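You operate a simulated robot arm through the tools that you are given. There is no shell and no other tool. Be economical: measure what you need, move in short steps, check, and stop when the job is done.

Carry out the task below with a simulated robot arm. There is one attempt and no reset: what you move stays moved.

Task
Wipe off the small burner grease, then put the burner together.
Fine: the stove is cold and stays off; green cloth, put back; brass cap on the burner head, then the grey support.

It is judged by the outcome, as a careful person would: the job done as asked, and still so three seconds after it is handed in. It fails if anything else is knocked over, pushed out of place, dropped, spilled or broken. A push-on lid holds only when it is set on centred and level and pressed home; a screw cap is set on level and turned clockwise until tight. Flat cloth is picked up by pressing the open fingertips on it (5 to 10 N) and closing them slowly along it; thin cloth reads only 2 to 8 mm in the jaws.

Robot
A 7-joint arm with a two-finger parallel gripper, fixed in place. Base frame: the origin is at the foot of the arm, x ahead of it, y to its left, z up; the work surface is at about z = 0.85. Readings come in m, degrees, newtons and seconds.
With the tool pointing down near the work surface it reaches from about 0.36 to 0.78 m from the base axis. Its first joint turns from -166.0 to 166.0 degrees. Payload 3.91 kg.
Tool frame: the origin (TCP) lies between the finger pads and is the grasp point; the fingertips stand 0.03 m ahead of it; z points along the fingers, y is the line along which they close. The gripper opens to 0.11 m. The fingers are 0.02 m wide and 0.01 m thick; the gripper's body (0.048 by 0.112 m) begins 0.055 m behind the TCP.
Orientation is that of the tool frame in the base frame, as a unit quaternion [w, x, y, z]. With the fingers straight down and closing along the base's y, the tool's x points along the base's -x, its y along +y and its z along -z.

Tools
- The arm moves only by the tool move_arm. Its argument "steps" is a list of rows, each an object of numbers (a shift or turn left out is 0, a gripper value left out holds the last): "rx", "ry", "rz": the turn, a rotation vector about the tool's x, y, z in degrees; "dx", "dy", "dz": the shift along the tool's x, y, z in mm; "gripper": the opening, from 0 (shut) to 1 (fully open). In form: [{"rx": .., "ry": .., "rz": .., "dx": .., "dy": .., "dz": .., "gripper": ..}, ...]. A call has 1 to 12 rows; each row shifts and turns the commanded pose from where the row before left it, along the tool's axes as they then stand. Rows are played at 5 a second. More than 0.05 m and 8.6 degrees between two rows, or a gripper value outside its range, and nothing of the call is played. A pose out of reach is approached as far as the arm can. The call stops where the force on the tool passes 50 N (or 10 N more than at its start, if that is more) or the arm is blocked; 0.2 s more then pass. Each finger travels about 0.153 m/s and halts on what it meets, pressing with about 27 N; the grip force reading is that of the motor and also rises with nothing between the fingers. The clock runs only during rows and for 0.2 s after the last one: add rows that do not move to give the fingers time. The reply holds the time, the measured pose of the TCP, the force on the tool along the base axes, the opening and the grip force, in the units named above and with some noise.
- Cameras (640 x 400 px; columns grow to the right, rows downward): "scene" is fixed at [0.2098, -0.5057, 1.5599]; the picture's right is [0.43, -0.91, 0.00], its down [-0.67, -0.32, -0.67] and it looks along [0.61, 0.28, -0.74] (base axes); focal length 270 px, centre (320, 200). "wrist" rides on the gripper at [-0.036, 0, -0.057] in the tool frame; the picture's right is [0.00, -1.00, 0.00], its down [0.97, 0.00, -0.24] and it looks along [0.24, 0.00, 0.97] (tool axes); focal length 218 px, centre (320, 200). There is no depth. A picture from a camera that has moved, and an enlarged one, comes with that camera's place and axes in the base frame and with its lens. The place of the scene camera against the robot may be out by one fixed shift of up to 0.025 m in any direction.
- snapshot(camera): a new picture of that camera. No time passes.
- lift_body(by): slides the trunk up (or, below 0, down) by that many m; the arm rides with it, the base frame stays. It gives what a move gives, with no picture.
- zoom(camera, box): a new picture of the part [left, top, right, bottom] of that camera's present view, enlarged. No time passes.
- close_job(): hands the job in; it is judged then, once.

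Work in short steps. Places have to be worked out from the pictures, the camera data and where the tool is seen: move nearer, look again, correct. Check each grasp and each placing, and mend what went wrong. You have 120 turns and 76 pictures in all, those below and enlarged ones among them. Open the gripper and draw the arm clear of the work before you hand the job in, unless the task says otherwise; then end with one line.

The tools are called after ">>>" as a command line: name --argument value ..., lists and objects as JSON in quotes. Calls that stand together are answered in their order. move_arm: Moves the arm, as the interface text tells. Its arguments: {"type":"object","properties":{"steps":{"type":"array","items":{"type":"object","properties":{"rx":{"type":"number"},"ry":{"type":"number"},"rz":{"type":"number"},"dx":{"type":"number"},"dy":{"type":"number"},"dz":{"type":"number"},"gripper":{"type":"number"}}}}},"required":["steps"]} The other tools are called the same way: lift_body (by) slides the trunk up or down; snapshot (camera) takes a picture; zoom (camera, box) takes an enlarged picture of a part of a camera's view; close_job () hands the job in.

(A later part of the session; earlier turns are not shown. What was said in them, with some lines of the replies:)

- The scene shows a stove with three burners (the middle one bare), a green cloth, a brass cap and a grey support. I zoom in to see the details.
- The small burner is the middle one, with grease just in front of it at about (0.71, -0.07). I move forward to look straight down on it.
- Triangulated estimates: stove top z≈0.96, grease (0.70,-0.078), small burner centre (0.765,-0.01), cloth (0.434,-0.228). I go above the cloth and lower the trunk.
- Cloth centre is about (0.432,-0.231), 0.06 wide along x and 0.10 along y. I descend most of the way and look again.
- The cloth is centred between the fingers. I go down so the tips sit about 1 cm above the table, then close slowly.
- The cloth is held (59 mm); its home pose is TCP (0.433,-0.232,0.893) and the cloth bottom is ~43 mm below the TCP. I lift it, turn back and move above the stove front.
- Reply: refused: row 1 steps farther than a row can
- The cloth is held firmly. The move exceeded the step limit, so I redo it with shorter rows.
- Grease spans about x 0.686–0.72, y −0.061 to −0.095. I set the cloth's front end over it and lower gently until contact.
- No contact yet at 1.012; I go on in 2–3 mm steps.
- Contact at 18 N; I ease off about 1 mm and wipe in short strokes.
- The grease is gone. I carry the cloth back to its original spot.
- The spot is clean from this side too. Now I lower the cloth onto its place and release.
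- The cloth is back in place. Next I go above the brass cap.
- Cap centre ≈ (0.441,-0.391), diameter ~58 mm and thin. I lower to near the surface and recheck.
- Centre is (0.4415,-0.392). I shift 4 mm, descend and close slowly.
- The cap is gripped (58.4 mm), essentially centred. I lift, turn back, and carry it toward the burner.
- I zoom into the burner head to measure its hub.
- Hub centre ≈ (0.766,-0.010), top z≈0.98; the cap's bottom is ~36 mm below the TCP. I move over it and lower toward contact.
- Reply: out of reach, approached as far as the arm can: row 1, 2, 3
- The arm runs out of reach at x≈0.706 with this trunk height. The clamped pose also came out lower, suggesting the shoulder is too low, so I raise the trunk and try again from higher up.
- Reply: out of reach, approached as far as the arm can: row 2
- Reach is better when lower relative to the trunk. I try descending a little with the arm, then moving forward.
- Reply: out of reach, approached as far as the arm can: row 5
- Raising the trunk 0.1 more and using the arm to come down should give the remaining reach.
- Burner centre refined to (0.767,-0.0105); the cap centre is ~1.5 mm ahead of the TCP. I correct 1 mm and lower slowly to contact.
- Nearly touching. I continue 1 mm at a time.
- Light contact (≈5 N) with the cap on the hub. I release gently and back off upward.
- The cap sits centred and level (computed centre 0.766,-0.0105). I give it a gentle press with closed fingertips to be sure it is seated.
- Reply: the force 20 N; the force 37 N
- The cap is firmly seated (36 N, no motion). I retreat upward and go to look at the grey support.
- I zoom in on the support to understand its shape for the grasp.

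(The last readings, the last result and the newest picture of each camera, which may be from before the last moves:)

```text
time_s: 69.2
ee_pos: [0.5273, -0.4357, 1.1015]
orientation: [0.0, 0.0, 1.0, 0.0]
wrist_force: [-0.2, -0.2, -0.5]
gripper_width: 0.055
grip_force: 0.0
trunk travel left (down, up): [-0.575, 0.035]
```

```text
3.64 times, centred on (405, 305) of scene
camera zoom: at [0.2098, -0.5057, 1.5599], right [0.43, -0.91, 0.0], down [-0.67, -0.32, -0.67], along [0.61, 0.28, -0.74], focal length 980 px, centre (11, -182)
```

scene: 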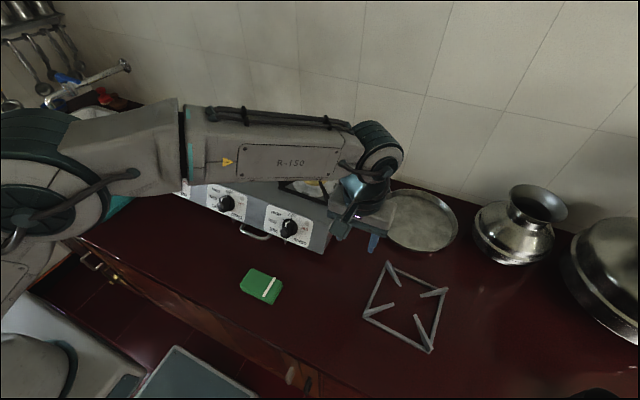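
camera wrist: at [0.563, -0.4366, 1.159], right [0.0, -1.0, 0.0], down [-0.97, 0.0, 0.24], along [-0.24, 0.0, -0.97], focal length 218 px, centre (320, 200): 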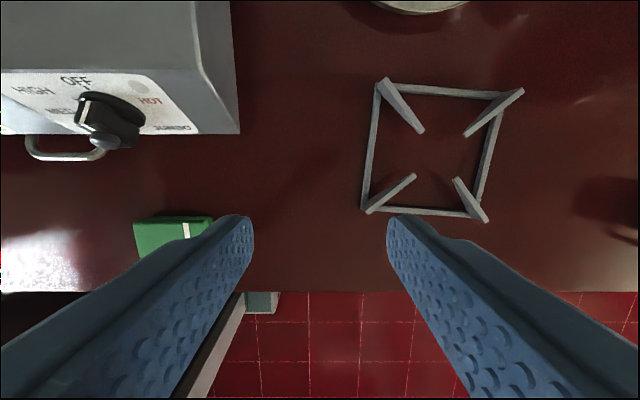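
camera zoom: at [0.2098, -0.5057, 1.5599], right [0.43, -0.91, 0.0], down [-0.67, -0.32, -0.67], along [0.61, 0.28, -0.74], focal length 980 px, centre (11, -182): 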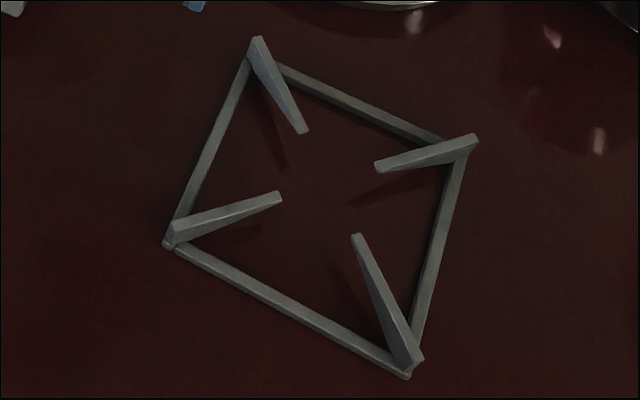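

The support is a square frame (~0.165 m, turned about −4°) with four upright diagonal blades; centre ≈ (0.550,-0.584). I plan to grip the near-left blade about 6 cm from the centre, closing perpendicular to its diagonal.

>>> move_arm --steps '[{"dx": 6, "dy": -34}, {"dx": 6, "dy": -34}, {"dx": 6, "dy": -33}, {"rz": 8.2}, {"rz": 8.2}, {"rz": 8.2}, {"rz": 8.2}, {"rz": 8.2}, {"rz": 8}, {"dz": 40}, {"dz": 30}, {}]'

>>> snapshot --camera "wrist"

```text
time_s: 71.8
ee_pos: [0.5085, -0.5346, 1.0291]
orientation: [0.0, 0.416, 0.91, 0.0]
wrist_force: [-0.4, 0.1, 0.3]
gripper_width: 0.0547
grip_force: 0.1
trunk travel left (down, up): [-0.575, 0.035]
```

```text
39 pictures are left
camera wrist: at [0.5334, -0.5629, 1.0863], right [-0.76, -0.66, 0.0], down [-0.64, 0.73, 0.24], along [-0.16, 0.18, -0.97], focal length 218 px, centre (320, 200)
```

wrist: 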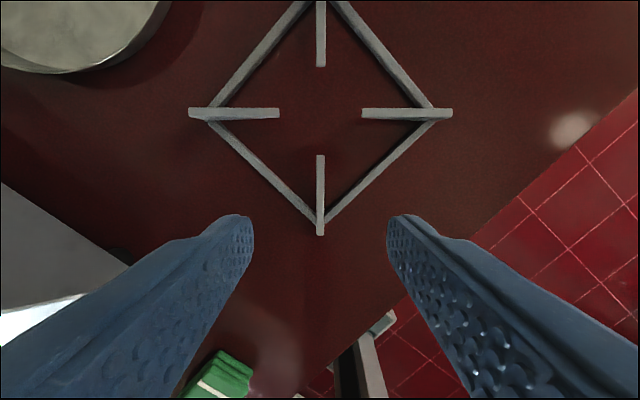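

The blade lies exactly along the image column 320, with the TCP over it ~66 mm from the support centre. I descend most of the way and check.

>>> move_arm --steps '[{"dz": 40}, {"dz": 40}, {"dz": 22}, {}]'

>>> snapshot --camera "wrist"

>>> zoom --camera "scene" --box '[330, 230, 470, 360]'

```text
time_s: 72.8
ee_pos: [0.5095, -0.5357, 0.9271]
orientation: [0.001, 0.414, 0.91, -0.001]
wrist_force: [0.0, -0.2, 0.7]
gripper_width: 0.0552
grip_force: 0.2
trunk travel left (down, up): [-0.575, 0.035]
```

```text
38 pictures are left
camera wrist: at [0.5332, -0.5642, 0.9852], right [-0.76, -0.66, 0.0], down [-0.64, 0.73, 0.24], along [-0.16, 0.18, -0.97], focal length 218 px, centre (320, 200)
```

wrist: 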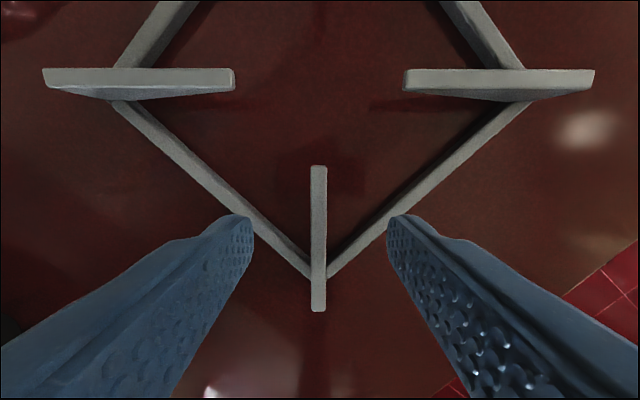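

```text
3.08 times, centred on (400, 295) of scene
camera zoom: at [0.2098, -0.5057, 1.5599], right [0.43, -0.91, 0.0], down [-0.67, -0.32, -0.67], along [0.61, 0.28, -0.74], focal length 829 px, centre (74, -92)
```

zoom: 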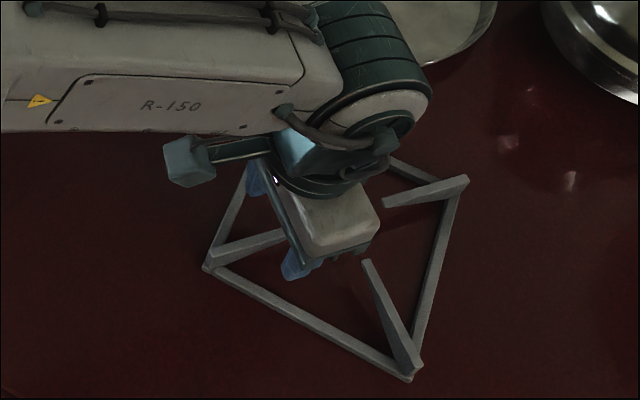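

Aligned. I narrow the opening to stay off the side bars, descend, then close slowly on the blade.

>>> move_arm --steps '[{"gripper": 0.3}, {}, {"dz": 20}, {"dz": 14}, {}, {"gripper": 0.22}, {"gripper": 0.16}, {"gripper": 0.1}, {"gripper": 0.05}, {"gripper": 0}, {}]'

>>> snapshot --camera "wrist"

```text
time_s: 75.2
ee_pos: [0.5091, -0.5363, 0.8949]
orientation: [0.0, 0.416, 0.909, -0.001]
wrist_force: [0.6, -0.4, 0.7]
gripper_width: 0.0078
grip_force: 27.1
trunk travel left (down, up): [-0.575, 0.035]
```

```text
36 pictures are left
camera wrist: at [0.5337, -0.5637, 0.9509], right [-0.76, -0.66, 0.0], down [-0.64, 0.73, 0.24], along [-0.16, 0.18, -0.97], focal length 218 px, centre (320, 200)
```

wrist: 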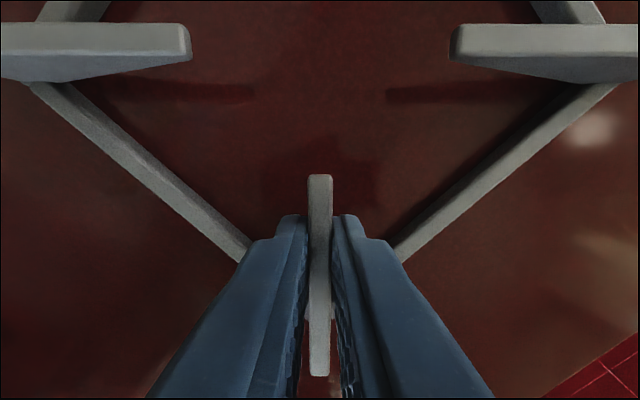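

Blade gripped (7.8 mm). I lift 2 cm as a test for sag.

>>> move_arm --steps '[{"dz": -5}, {"dz": -5}, {"dz": -10}, {}, {}]'

>>> snapshot --camera "wrist"

>>> zoom --camera "scene" --box '[330, 230, 470, 360]'

```text
time_s: 76.4
ee_pos: [0.5101, -0.5348, 0.9135]
orientation: [0.0, 0.414, 0.91, 0.0]
wrist_force: [-1.2, -0.2, -3.9]
gripper_width: 0.0078
grip_force: 27.1
trunk travel left (down, up): [-0.575, 0.035]
```

```text
35 pictures are left
camera wrist: at [0.535, -0.5631, 0.9716], right [-0.76, -0.66, 0.0], down [-0.64, 0.73, 0.24], along [-0.16, 0.18, -0.97], focal length 218 px, centre (320, 200)
```

wrist: 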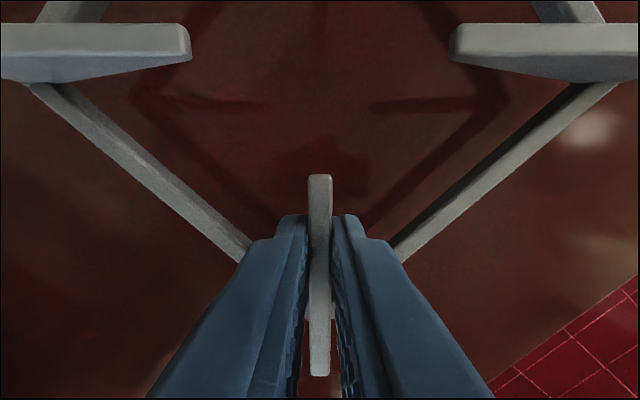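

```text
3.08 times, centred on (400, 295) of scene
camera zoom: at [0.2098, -0.5057, 1.5599], right [0.43, -0.91, 0.0], down [-0.67, -0.32, -0.67], along [0.61, 0.28, -0.74], focal length 829 px, centre (74, -92)
```

zoom: 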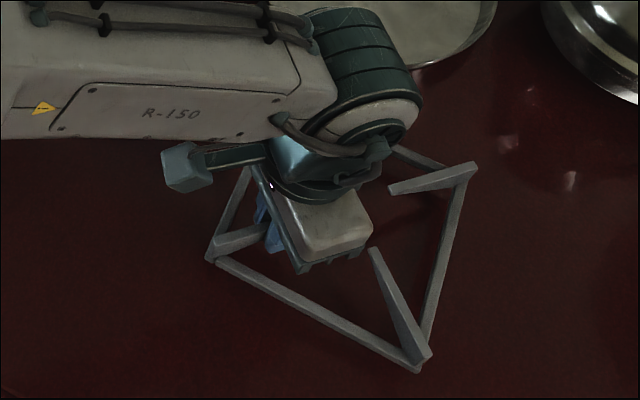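

No sag at all; the frame is rigid in the grip and ~3 N. Its centre is ~64 mm inward of the TCP. I lift, square it up (−3.9°), and carry it toward the burner.

>>> move_arm --steps '[{"dz": -40}, {"dz": -40}, {"dz": -40}, {"dz": -40}, {"dz": -40}, {"rz": -3.9}, {}]'

>>> move_arm --steps '[{"dx": 18, "dy": 39}, {"dx": 18, "dy": 39}, {"dx": 18, "dy": 39}, {"dx": 18, "dy": 39}, {"dx": 18, "dy": 39}, {"dx": 18, "dy": 39}, {"dx": 18, "dy": 39}, {"dx": 18, "dy": 39}, {"dx": 18, "dy": 39}, {"dx": 18, "dy": 39}, {"dx": 18, "dy": 39}, {}]'

>>> snapshot --camera "scene"

```text
time_s: 78.0
ee_pos: [0.509, -0.535, 1.112]
orientation: [0.0, 0.385, 0.923, -0.001]
wrist_force: [-0.3, -0.6, -5.0]
gripper_width: 0.0079
grip_force: 26.8
trunk travel left (down, up): [-0.575, 0.035]
```

```text
time_s: 80.6
ee_pos: [0.6763, -0.092, 1.1111]
orientation: [0.0, 0.384, 0.923, 0.001]
wrist_force: [0.4, 0.3, -3.8]
gripper_width: 0.0075
grip_force: 26.8
trunk travel left (down, up): [-0.575, 0.035]
```

```text
33 pictures are left
```

scene: 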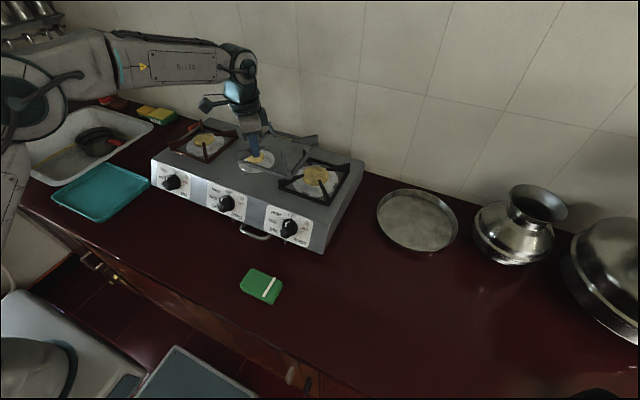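

Now the last part of the traverse to above the burner.

>>> move_arm --steps '[{"dx": 14.4, "dy": 30.4}, {"dx": 14.4, "dy": 30.4}, {"dx": 14.4, "dy": 30.4}, {"dx": 14.4, "dy": 30.4}, {}]'

>>> snapshot --camera "wrist"

>>> zoom --camera "scene" --box '[190, 90, 350, 190]'

```text
time_s: 81.8
ee_pos: [0.7183, 0.0351, 1.1139]
orientation: [0.0, 0.384, 0.923, 0.001]
wrist_force: [1.2, -0.6, -3.4]
gripper_width: 0.0078
grip_force: 27.2
trunk travel left (down, up): [-0.575, 0.035]
```

```text
32 pictures are left
camera wrist: at [0.7447, 0.0091, 1.1703], right [-0.71, -0.7, 0.0], down [-0.68, 0.69, 0.24], along [-0.17, 0.17, -0.97], focal length 218 px, centre (320, 200)
```

wrist: 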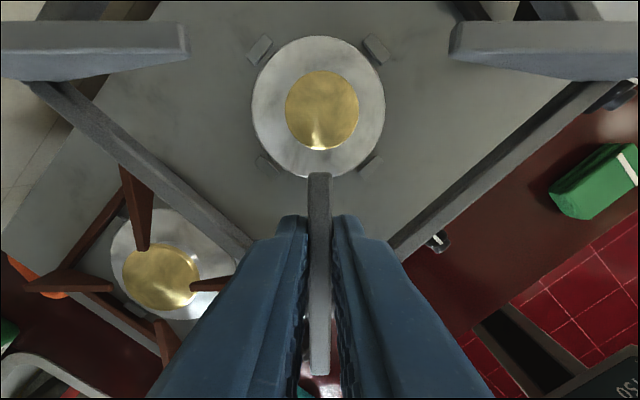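

```text
4.00 times, centred on (270, 140) of scene
camera zoom: at [0.2098, -0.5057, 1.5599], right [0.43, -0.91, 0.0], down [-0.67, -0.32, -0.67], along [0.61, 0.28, -0.74], focal length 1078 px, centre (520, 440)
```

zoom: 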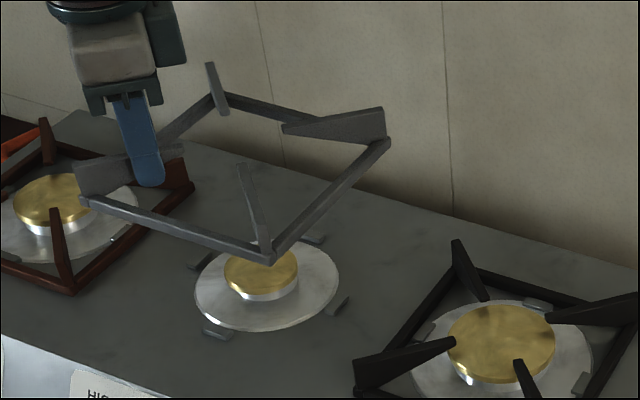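

I zoom to measure the alignment between frame and burner precisely.

>>> zoom --camera "wrist" --box '[220, 10, 420, 200]'

```text
2.11 times, centred on (320, 105) of wrist
camera zoom: at [0.7447, 0.0091, 1.1703], right [-0.71, -0.7, 0.0], down [-0.68, 0.69, 0.24], along [-0.17, 0.17, -0.97], focal length 460 px, centre (320, 400)
```

zoom: 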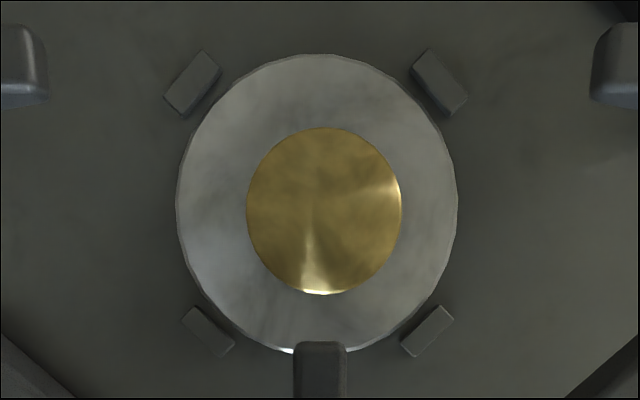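

The cap seems slightly off relative to the plate, so I compare with the scene view from right after placement.

>>> zoom --camera "scene" --box '[220, 120, 300, 170]'

```text
8.00 times, centred on (260, 145) of scene
camera zoom: at [0.2098, -0.5057, 1.5599], right [0.43, -0.91, 0.0], down [-0.67, -0.32, -0.67], along [0.61, 0.28, -0.74], focal length 2156 px, centre (800, 640)
```

zoom: 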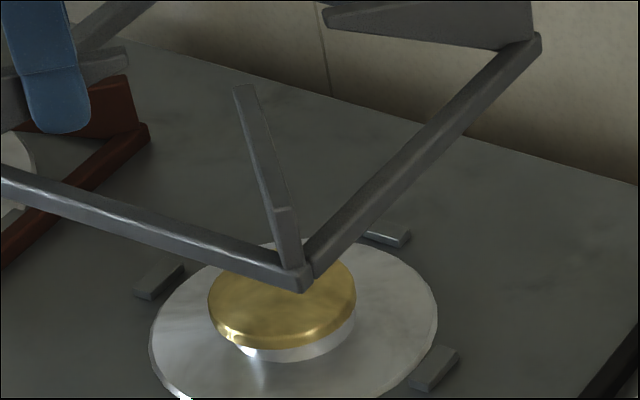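

The press slid the cap about 3.5 mm toward −x; I'll recentre it later by closing the fingers on it along x, which fits inside the frame. First I place the support: correct 2.3 mm inward and 1 mm sideways, and descend to ~2 cm above seat.

>>> move_arm --steps '[{"dx": -2.3, "dy": 1, "dz": 30}, {"dz": 30}, {"dz": 22}, {}, {}]'

>>> snapshot --camera "wrist"

>>> zoom --camera "scene" --box '[210, 110, 310, 180]'

```text
time_s: 83.0
ee_pos: [0.7216, 0.0313, 1.0316]
orientation: [0.0, 0.384, 0.924, 0.0]
wrist_force: [0.5, 0.4, -4.1]
gripper_width: 0.0081
grip_force: 26.6
trunk travel left (down, up): [-0.575, 0.035]
```

```text
28 pictures are left
camera wrist: at [0.7472, 0.0058, 1.0887], right [-0.71, -0.71, 0.0], down [-0.68, 0.69, 0.24], along [-0.17, 0.17, -0.97], focal length 218 px, centre (320, 200)
```

wrist: 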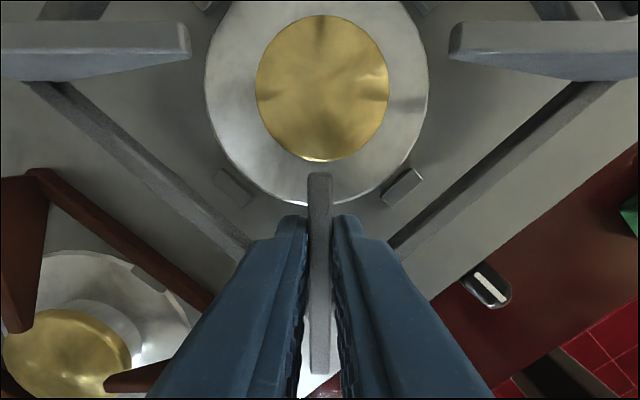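

```text
5.71 times, centred on (260, 145) of scene
camera zoom: at [0.2098, -0.5057, 1.5599], right [0.43, -0.91, 0.0], down [-0.67, -0.32, -0.67], along [0.61, 0.28, -0.74], focal length 1540 px, centre (663, 514)
```

zoom: 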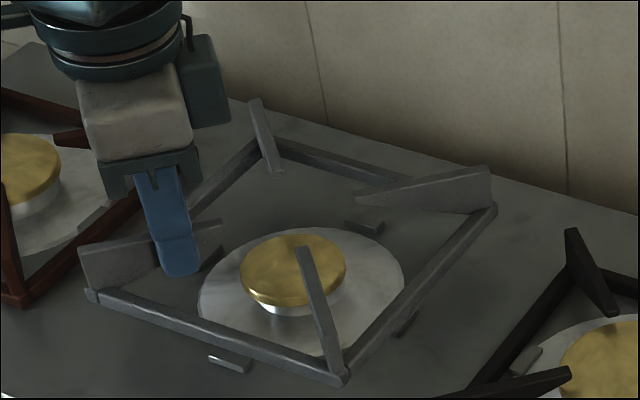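

I zoom in for the lug-to-bar relation.

>>> zoom --camera "wrist" --box '[180, 0, 460, 260]'

```text
1.54 times, centred on (320, 130) of wrist
camera zoom: at [0.7472, 0.0058, 1.0887], right [-0.71, -0.71, 0.0], down [-0.68, 0.69, 0.24], along [-0.17, 0.17, -0.97], focal length 336 px, centre (320, 308)
```

zoom: 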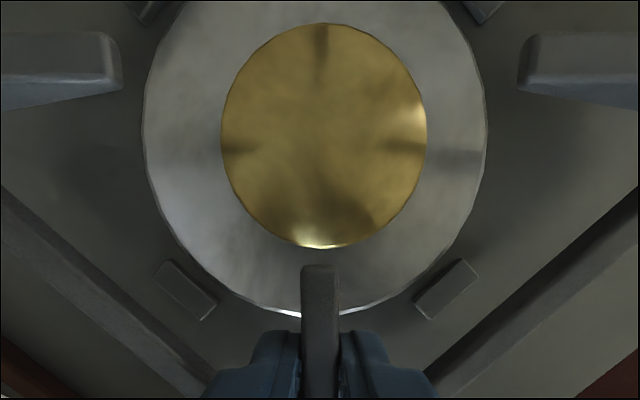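

The frame needs ~2.7 mm outward and ~1.6 mm to the left. I correct, lower 10 mm more and recheck.

>>> move_arm --steps '[{"dx": 2.7, "dy": 1.6}, {"dz": 5}, {"dz": 5}, {}, {}]'

>>> zoom --camera "wrist" --box '[180, 0, 460, 260]'

>>> zoom --camera "scene" --box '[210, 120, 310, 190]'

```text
time_s: 84.2
ee_pos: [0.7218, 0.0354, 1.0217]
orientation: [0.0, 0.384, 0.923, 0.0]
wrist_force: [-0.1, 0.2, -4.2]
gripper_width: 0.0079
grip_force: 26.7
trunk travel left (down, up): [-0.575, 0.035]
```

```text
1.54 times, centred on (320, 130) of wrist
camera zoom: at [0.7475, 0.0097, 1.0792], right [-0.71, -0.71, 0.0], down [-0.68, 0.69, 0.24], along [-0.17, 0.17, -0.97], focal length 336 px, centre (320, 308)
```

zoom: 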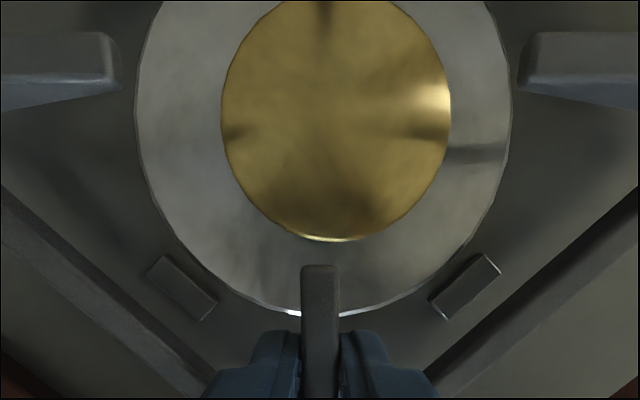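

```text
5.71 times, centred on (260, 155) of scene
camera zoom: at [0.2098, -0.5057, 1.5599], right [0.43, -0.91, 0.0], down [-0.67, -0.32, -0.67], along [0.61, 0.28, -0.74], focal length 1540 px, centre (663, 457)
```

zoom: 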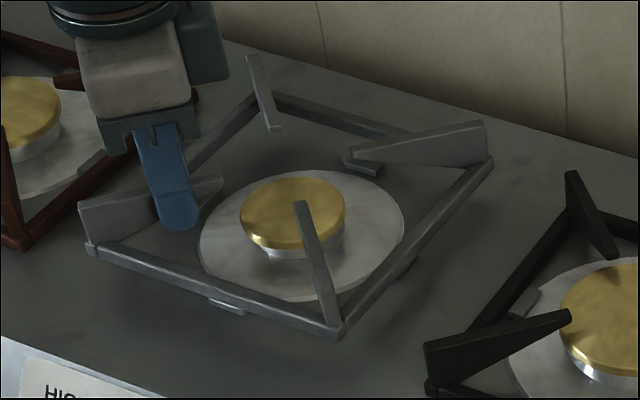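

Close now: 1 mm to the right remains. I correct and lower to just above lug height for a final check.

>>> move_arm --steps '[{"dy": -0.9}, {"dz": 4}, {"dz": 4}, {}, {}]'

>>> zoom --camera "wrist" --box '[180, 0, 460, 260]'

>>> zoom --camera "scene" --box '[210, 120, 310, 190]'

```text
time_s: 85.4
ee_pos: [0.7201, 0.0348, 1.0161]
orientation: [0.001, 0.383, 0.924, 0.0]
wrist_force: [0.6, 0.5, -4.0]
gripper_width: 0.0075
grip_force: 27.1
trunk travel left (down, up): [-0.575, 0.035]
```

```text
1.54 times, centred on (320, 130) of wrist
camera zoom: at [0.7466, 0.0094, 1.0719], right [-0.71, -0.71, 0.0], down [-0.68, 0.69, 0.24], along [-0.17, 0.17, -0.97], focal length 336 px, centre (320, 308)
```

zoom: 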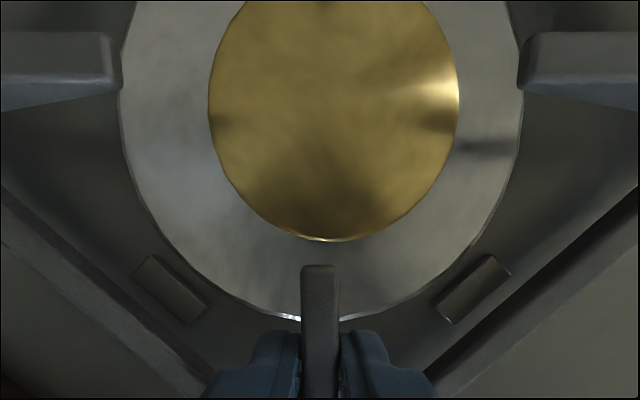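

```text
5.71 times, centred on (260, 155) of scene
camera zoom: at [0.2098, -0.5057, 1.5599], right [0.43, -0.91, 0.0], down [-0.67, -0.32, -0.67], along [0.61, 0.28, -0.74], focal length 1540 px, centre (663, 457)
```

zoom: 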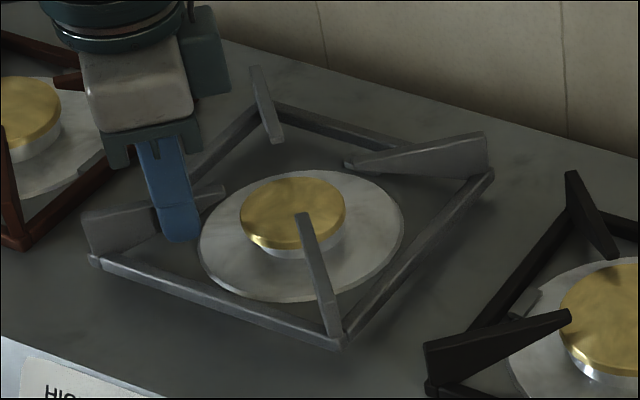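

Lateral error is now under 0.5 mm and depth under 1 mm. I lower in 2 mm steps watching the force.

>>> move_arm --steps '[{"dx": -0.5, "dy": -0.3}, {"dz": 2}, {"dz": 2}, {}]'

>>> move_arm --steps '[{"dz": 1}, {"dz": 1}, {}]'

>>> move_arm --steps '[{"dz": 1}, {"dz": 1}, {}]'

```text
time_s: 86.4
ee_pos: [0.7205, 0.0339, 1.0109]
orientation: [0.0, 0.383, 0.924, 0.0]
wrist_force: [0.1, -0.3, -4.0]
gripper_width: 0.0078
grip_force: 27.2
trunk travel left (down, up): [-0.575, 0.035]
```

```text
time_s: 87.2
ee_pos: [0.7209, 0.0357, 1.0092]
orientation: [0.0, 0.384, 0.923, 0.0]
wrist_force: [1.2, -0.4, -2.6]
gripper_width: 0.0075
grip_force: 27.3
trunk travel left (down, up): [-0.575, 0.035]
```

```text
time_s: 88.0
ee_pos: [0.7201, 0.0355, 1.0064]
orientation: [0.0, 0.384, 0.923, -0.001]
wrist_force: [0.1, 0.1, -3.5]
gripper_width: 0.0077
grip_force: 27.2
trunk travel left (down, up): [-0.575, 0.035]
```

The bars have passed the lug tops without contact; I continue to the seat.

>>> move_arm --steps '[{"dz": 1}, {}]'

>>> move_arm --steps '[{"dz": 1}, {}]'

>>> zoom --camera "wrist" --box '[180, 0, 460, 260]'

>>> zoom --camera "scene" --box '[210, 120, 310, 190]'

```text
time_s: 88.6
ee_pos: [0.7207, 0.0349, 1.0074]
orientation: [0.0, 0.383, 0.924, 0.0]
wrist_force: [0.5, -0.1, -1.0]
gripper_width: 0.0079
grip_force: 27.1
trunk travel left (down, up): [-0.575, 0.035]
```

```text
time_s: 89.2
ee_pos: [0.7204, 0.036, 1.0057]
orientation: [0.001, 0.384, 0.923, 0.0]
wrist_force: [1.4, 1.4, 5.9]
gripper_width: 0.0075
grip_force: 27.1
trunk travel left (down, up): [-0.575, 0.035]
```

```text
1.54 times, centred on (320, 130) of wrist
camera zoom: at [0.7465, 0.0094, 1.063], right [-0.71, -0.71, 0.0], down [-0.69, 0.69, 0.24], along [-0.17, 0.17, -0.97], focal length 336 px, centre (320, 308)
```

zoom: 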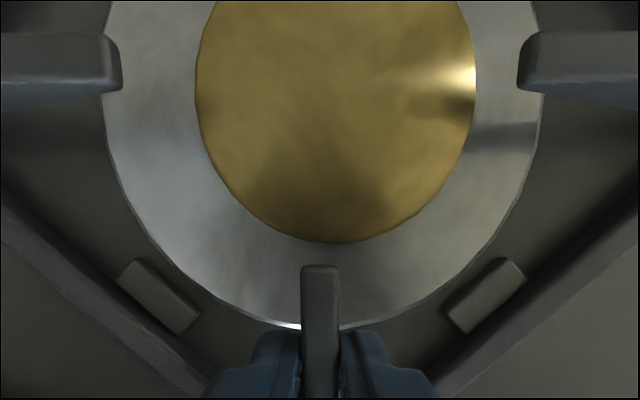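

```text
5.71 times, centred on (260, 155) of scene
camera zoom: at [0.2098, -0.5057, 1.5599], right [0.43, -0.91, 0.0], down [-0.67, -0.32, -0.67], along [0.61, 0.28, -0.74], focal length 1540 px, centre (663, 457)
```

zoom: 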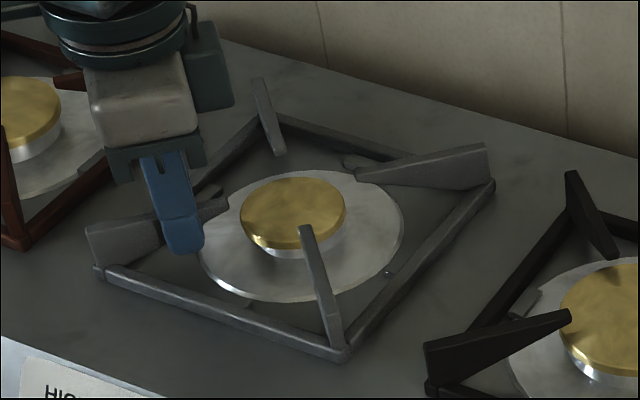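

Seated at the expected height with the lugs inside the bars. I release and rise straight up.

>>> move_arm --steps '[{"gripper": 0.1}, {"gripper": 0.2}, {"gripper": 0.3}, {}, {"dz": -20}, {"dz": -40}, {"dz": -40}, {}]'

>>> move_arm --steps '[{"rz": -8.2}, {"rz": -8.2}, {"rz": -8.2}, {"rz": -8.2}, {"rz": -8.2}, {"rz": -4}, {"dx": -16, "dy": -15}, {"dx": -16, "dy": -15}, {"dx": -13, "dy": -15}, {}]'

>>> snapshot --camera "wrist"

>>> zoom --camera "scene" --box '[210, 110, 310, 180]'

```text
time_s: 91.0
ee_pos: [0.7205, 0.0365, 1.1055]
orientation: [0.0, 0.384, 0.923, 0.0]
wrist_force: [-0.6, -0.2, -0.6]
gripper_width: 0.0329
grip_force: 0.0
trunk travel left (down, up): [-0.575, 0.035]
```

```text
time_s: 93.2
ee_pos: [0.7652, -0.0103, 1.1053]
orientation: [0.0, 0.002, 1.0, -0.001]
wrist_force: [0.0, 0.5, 0.0]
gripper_width: 0.0332
grip_force: 0.0
trunk travel left (down, up): [-0.575, 0.035]
```

```text
19 pictures are left
camera wrist: at [0.8018, -0.011, 1.163], right [0.0, -1.0, 0.0], down [-0.97, 0.0, 0.24], along [-0.24, 0.0, -0.97], focal length 218 px, centre (320, 200)
```

wrist: 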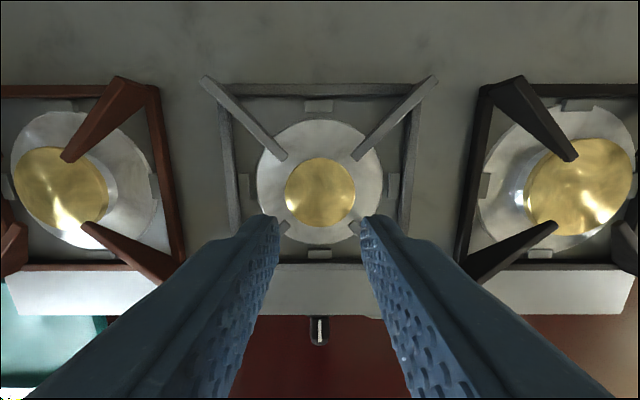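

```text
5.71 times, centred on (260, 145) of scene
camera zoom: at [0.2098, -0.5057, 1.5599], right [0.43, -0.91, 0.0], down [-0.67, -0.32, -0.67], along [0.61, 0.28, -0.74], focal length 1540 px, centre (663, 514)
```

zoom: 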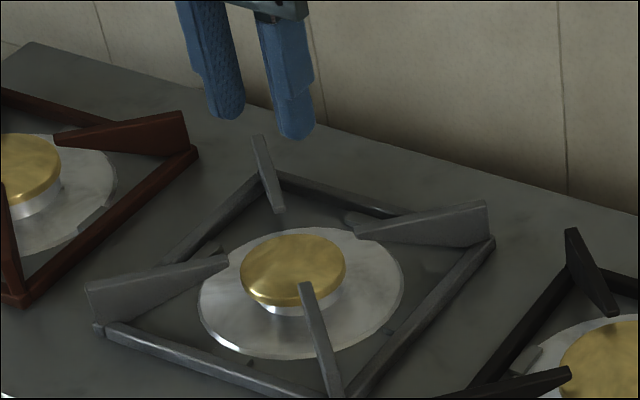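

The support is seated squarely around the lugs. I zoom to measure the cap's remaining offset.

>>> zoom --camera "wrist" --box '[200, 70, 440, 270]'

```text
2.00 times, centred on (320, 170) of wrist
camera zoom: at [0.8018, -0.011, 1.163], right [0.0, -1.0, 0.0], down [-0.97, 0.0, 0.24], along [-0.24, 0.0, -0.97], focal length 436 px, centre (320, 260)
```

zoom: 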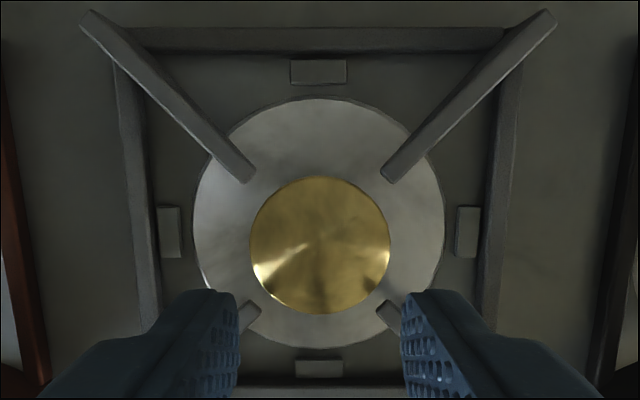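

The cap is ~2.7 mm toward −x from the burner centre. I turn the gripper 90° above it so the fingers close along x and can centre it.

>>> move_arm --steps '[{"rz": 8.2, "gripper": 0.72}, {"rz": 8.2}, {"rz": 8.2}, {"rz": 8.2}, {"rz": 8.2}, {"rz": 8.2}, {"rz": 8.2}, {"rz": 8.2}, {"rz": 8.2}, {"rz": 8.2}, {"rz": 8}, {}]'

>>> move_arm --steps '[{"dz": 20}, {"dz": 20}, {}, {}]'

>>> snapshot --camera "wrist"

```text
time_s: 95.8
ee_pos: [0.7651, -0.01, 1.1037]
orientation: [0.0, 0.708, 0.706, -0.001]
wrist_force: [0.1, 0.3, -0.4]
gripper_width: 0.0792
grip_force: 0.1
trunk travel left (down, up): [-0.575, 0.035]
```

```text
time_s: 96.8
ee_pos: [0.765, -0.0105, 1.0665]
orientation: [-0.001, 0.708, 0.706, 0.001]
wrist_force: [-0.3, -0.3, -0.1]
gripper_width: 0.0789
grip_force: 0.0
trunk travel left (down, up): [-0.575, 0.035]
```

```text
16 pictures are left
camera wrist: at [0.7662, -0.0465, 1.1225], right [-1.0, 0.0, 0.0], down [0.0, 0.97, 0.24], along [0.0, 0.24, -0.97], focal length 218 px, centre (320, 200)
```

wrist: 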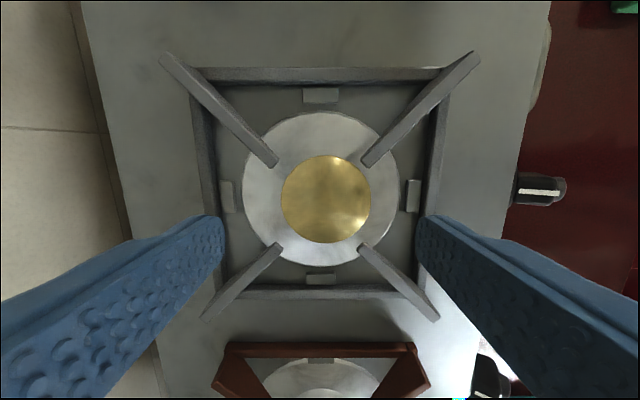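

The TCP is on the burner axis (plate mid column ≈320) and the cap is ~3.5 mm off. I descend with clear margins to blades and lugs, then close slowly to just the cap's width.

>>> move_arm --steps '[{"dz": 20}, {"dz": 20}, {"dz": 10}, {"dz": 5}, {}]'

>>> move_arm --steps '[{"gripper": 0.66}, {"gripper": 0.62}, {"gripper": 0.59}, {"gripper": 0.57}, {"gripper": 0.555}, {"gripper": 0.545}, {"gripper": 0.536}, {}]'

>>> snapshot --camera "wrist"

```text
time_s: 98.0
ee_pos: [0.7658, -0.0104, 1.0096]
orientation: [-0.001, 0.708, 0.706, 0.0]
wrist_force: [-0.6, -0.5, 0.0]
gripper_width: 0.0793
grip_force: 0.1
trunk travel left (down, up): [-0.575, 0.035]
```

```text
time_s: 99.8
ee_pos: [0.766, -0.0094, 1.0092]
orientation: [0.0, 0.708, 0.706, 0.0]
wrist_force: [-0.3, 0.1, -0.4]
gripper_width: 0.0598
grip_force: 0.3
trunk travel left (down, up): [-0.575, 0.035]
```

```text
15 pictures are left
camera wrist: at [0.7666, -0.0463, 1.0675], right [-1.0, 0.0, 0.0], down [0.0, 0.97, 0.24], along [0.0, 0.24, -0.97], focal length 218 px, centre (320, 200)
```

wrist: 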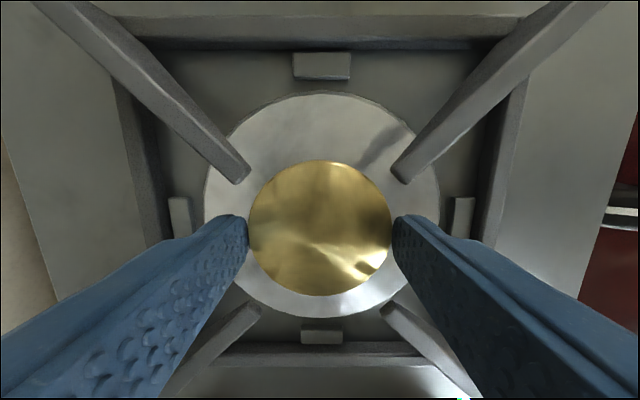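

The cap is now centred on the plate (columns 320 vs 321.5). I open evenly and rise straight up.

>>> move_arm --steps '[{"gripper": 0.58}, {"gripper": 0.64}, {"gripper": 0.7}, {}, {"dz": -20}, {"dz": -40}, {"dz": -40}, {}]'

>>> zoom --camera "wrist" --box '[150, 40, 490, 300]'

>>> zoom --camera "scene" --box '[210, 120, 310, 190]'

```text
time_s: 101.6
ee_pos: [0.7659, -0.0096, 1.1109]
orientation: [0.0, 0.708, 0.706, 0.0]
wrist_force: [0.3, -0.6, -0.4]
gripper_width: 0.0772
grip_force: 0.1
trunk travel left (down, up): [-0.575, 0.035]
```

```text
1.54 times, centred on (320, 170) of wrist
camera zoom: at [0.7668, -0.0454, 1.1679], right [-1.0, 0.0, 0.0], down [0.0, 0.97, 0.24], along [0.0, 0.24, -0.97], focal length 336 px, centre (320, 246)
```

zoom: 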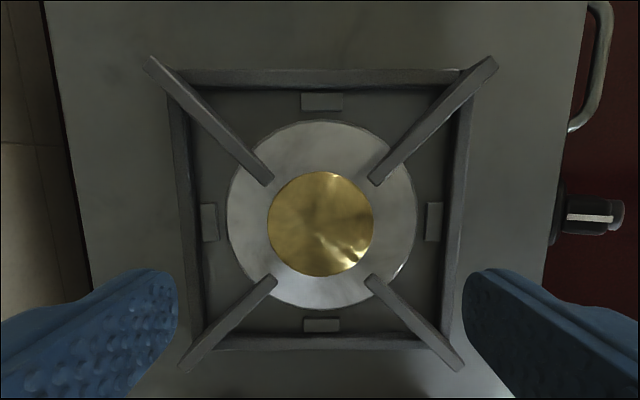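

```text
5.71 times, centred on (260, 155) of scene
camera zoom: at [0.2098, -0.5057, 1.5599], right [0.43, -0.91, 0.0], down [-0.67, -0.32, -0.67], along [0.61, 0.28, -0.74], focal length 1540 px, centre (663, 457)
```

zoom: 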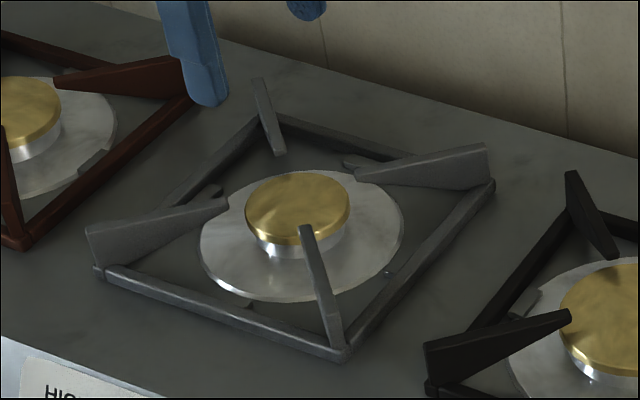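

Cap and support are both centred and level. I draw the arm back clear of the stove, turning it back to neutral, and take a last overview.

>>> move_arm --steps '[{"dz": -40}, {"dz": -40}, {"dy": -40}, {"dy": -40}, {"dy": -40}, {"dy": -40}, {"dy": -40}, {"dy": -40}, {"dy": -40}, {}]'

>>> snapshot --camera "scene"

>>> zoom --camera "scene" --box '[140, 100, 380, 310]'

```text
time_s: 103.8
ee_pos: [0.4638, -0.0068, 1.1818]
orientation: [0.0, 0.708, 0.706, 0.0]
wrist_force: [-0.1, -0.6, -0.9]
gripper_width: 0.0769
grip_force: 0.0
out of reach, approached as far as the arm can: row 1, 2
trunk travel left (down, up): [-0.575, 0.035]
```

```text
12 pictures are left
```

scene: 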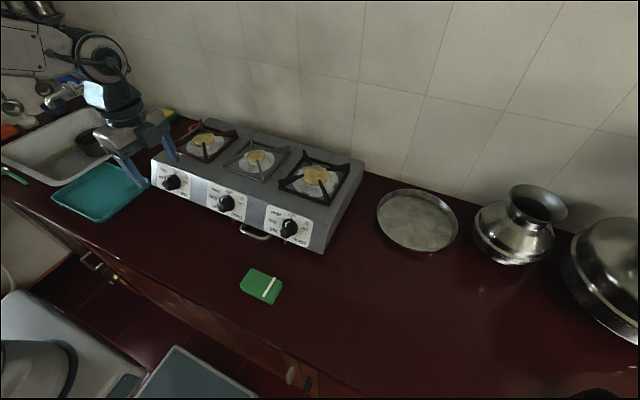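

```text
1.90 times, centred on (260, 205) of scene
camera zoom: at [0.2098, -0.5057, 1.5599], right [0.43, -0.91, 0.0], down [-0.67, -0.32, -0.67], along [0.61, 0.28, -0.74], focal length 513 px, centre (434, 190)
```

zoom: 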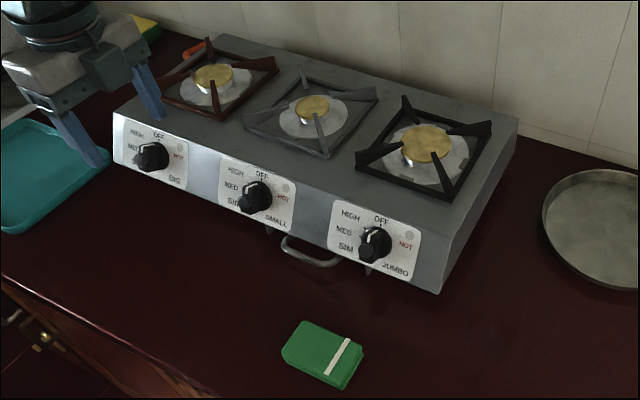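

Everything is in place: spot clean, burner assembled, cloth back, knobs off. I open the gripper fully and hand in.

>>> move_arm --steps '[{"gripper": 1}, {}, {}]'

>>> close_job

```text
time_s: 104.6
ee_pos: [0.4642, -0.0082, 1.1828]
orientation: [0.0, 0.707, 0.707, 0.0]
wrist_force: [-0.3, 0.6, 0.2]
gripper_width: 0.1103
grip_force: 0.1
trunk travel left (down, up): [-0.575, 0.035]
```

```text
The job is handed in.
```

The grease by the small burner is wiped off, the green cloth is back in its place, and the brass cap and grey support are set centred on the burner, with the stove still off.
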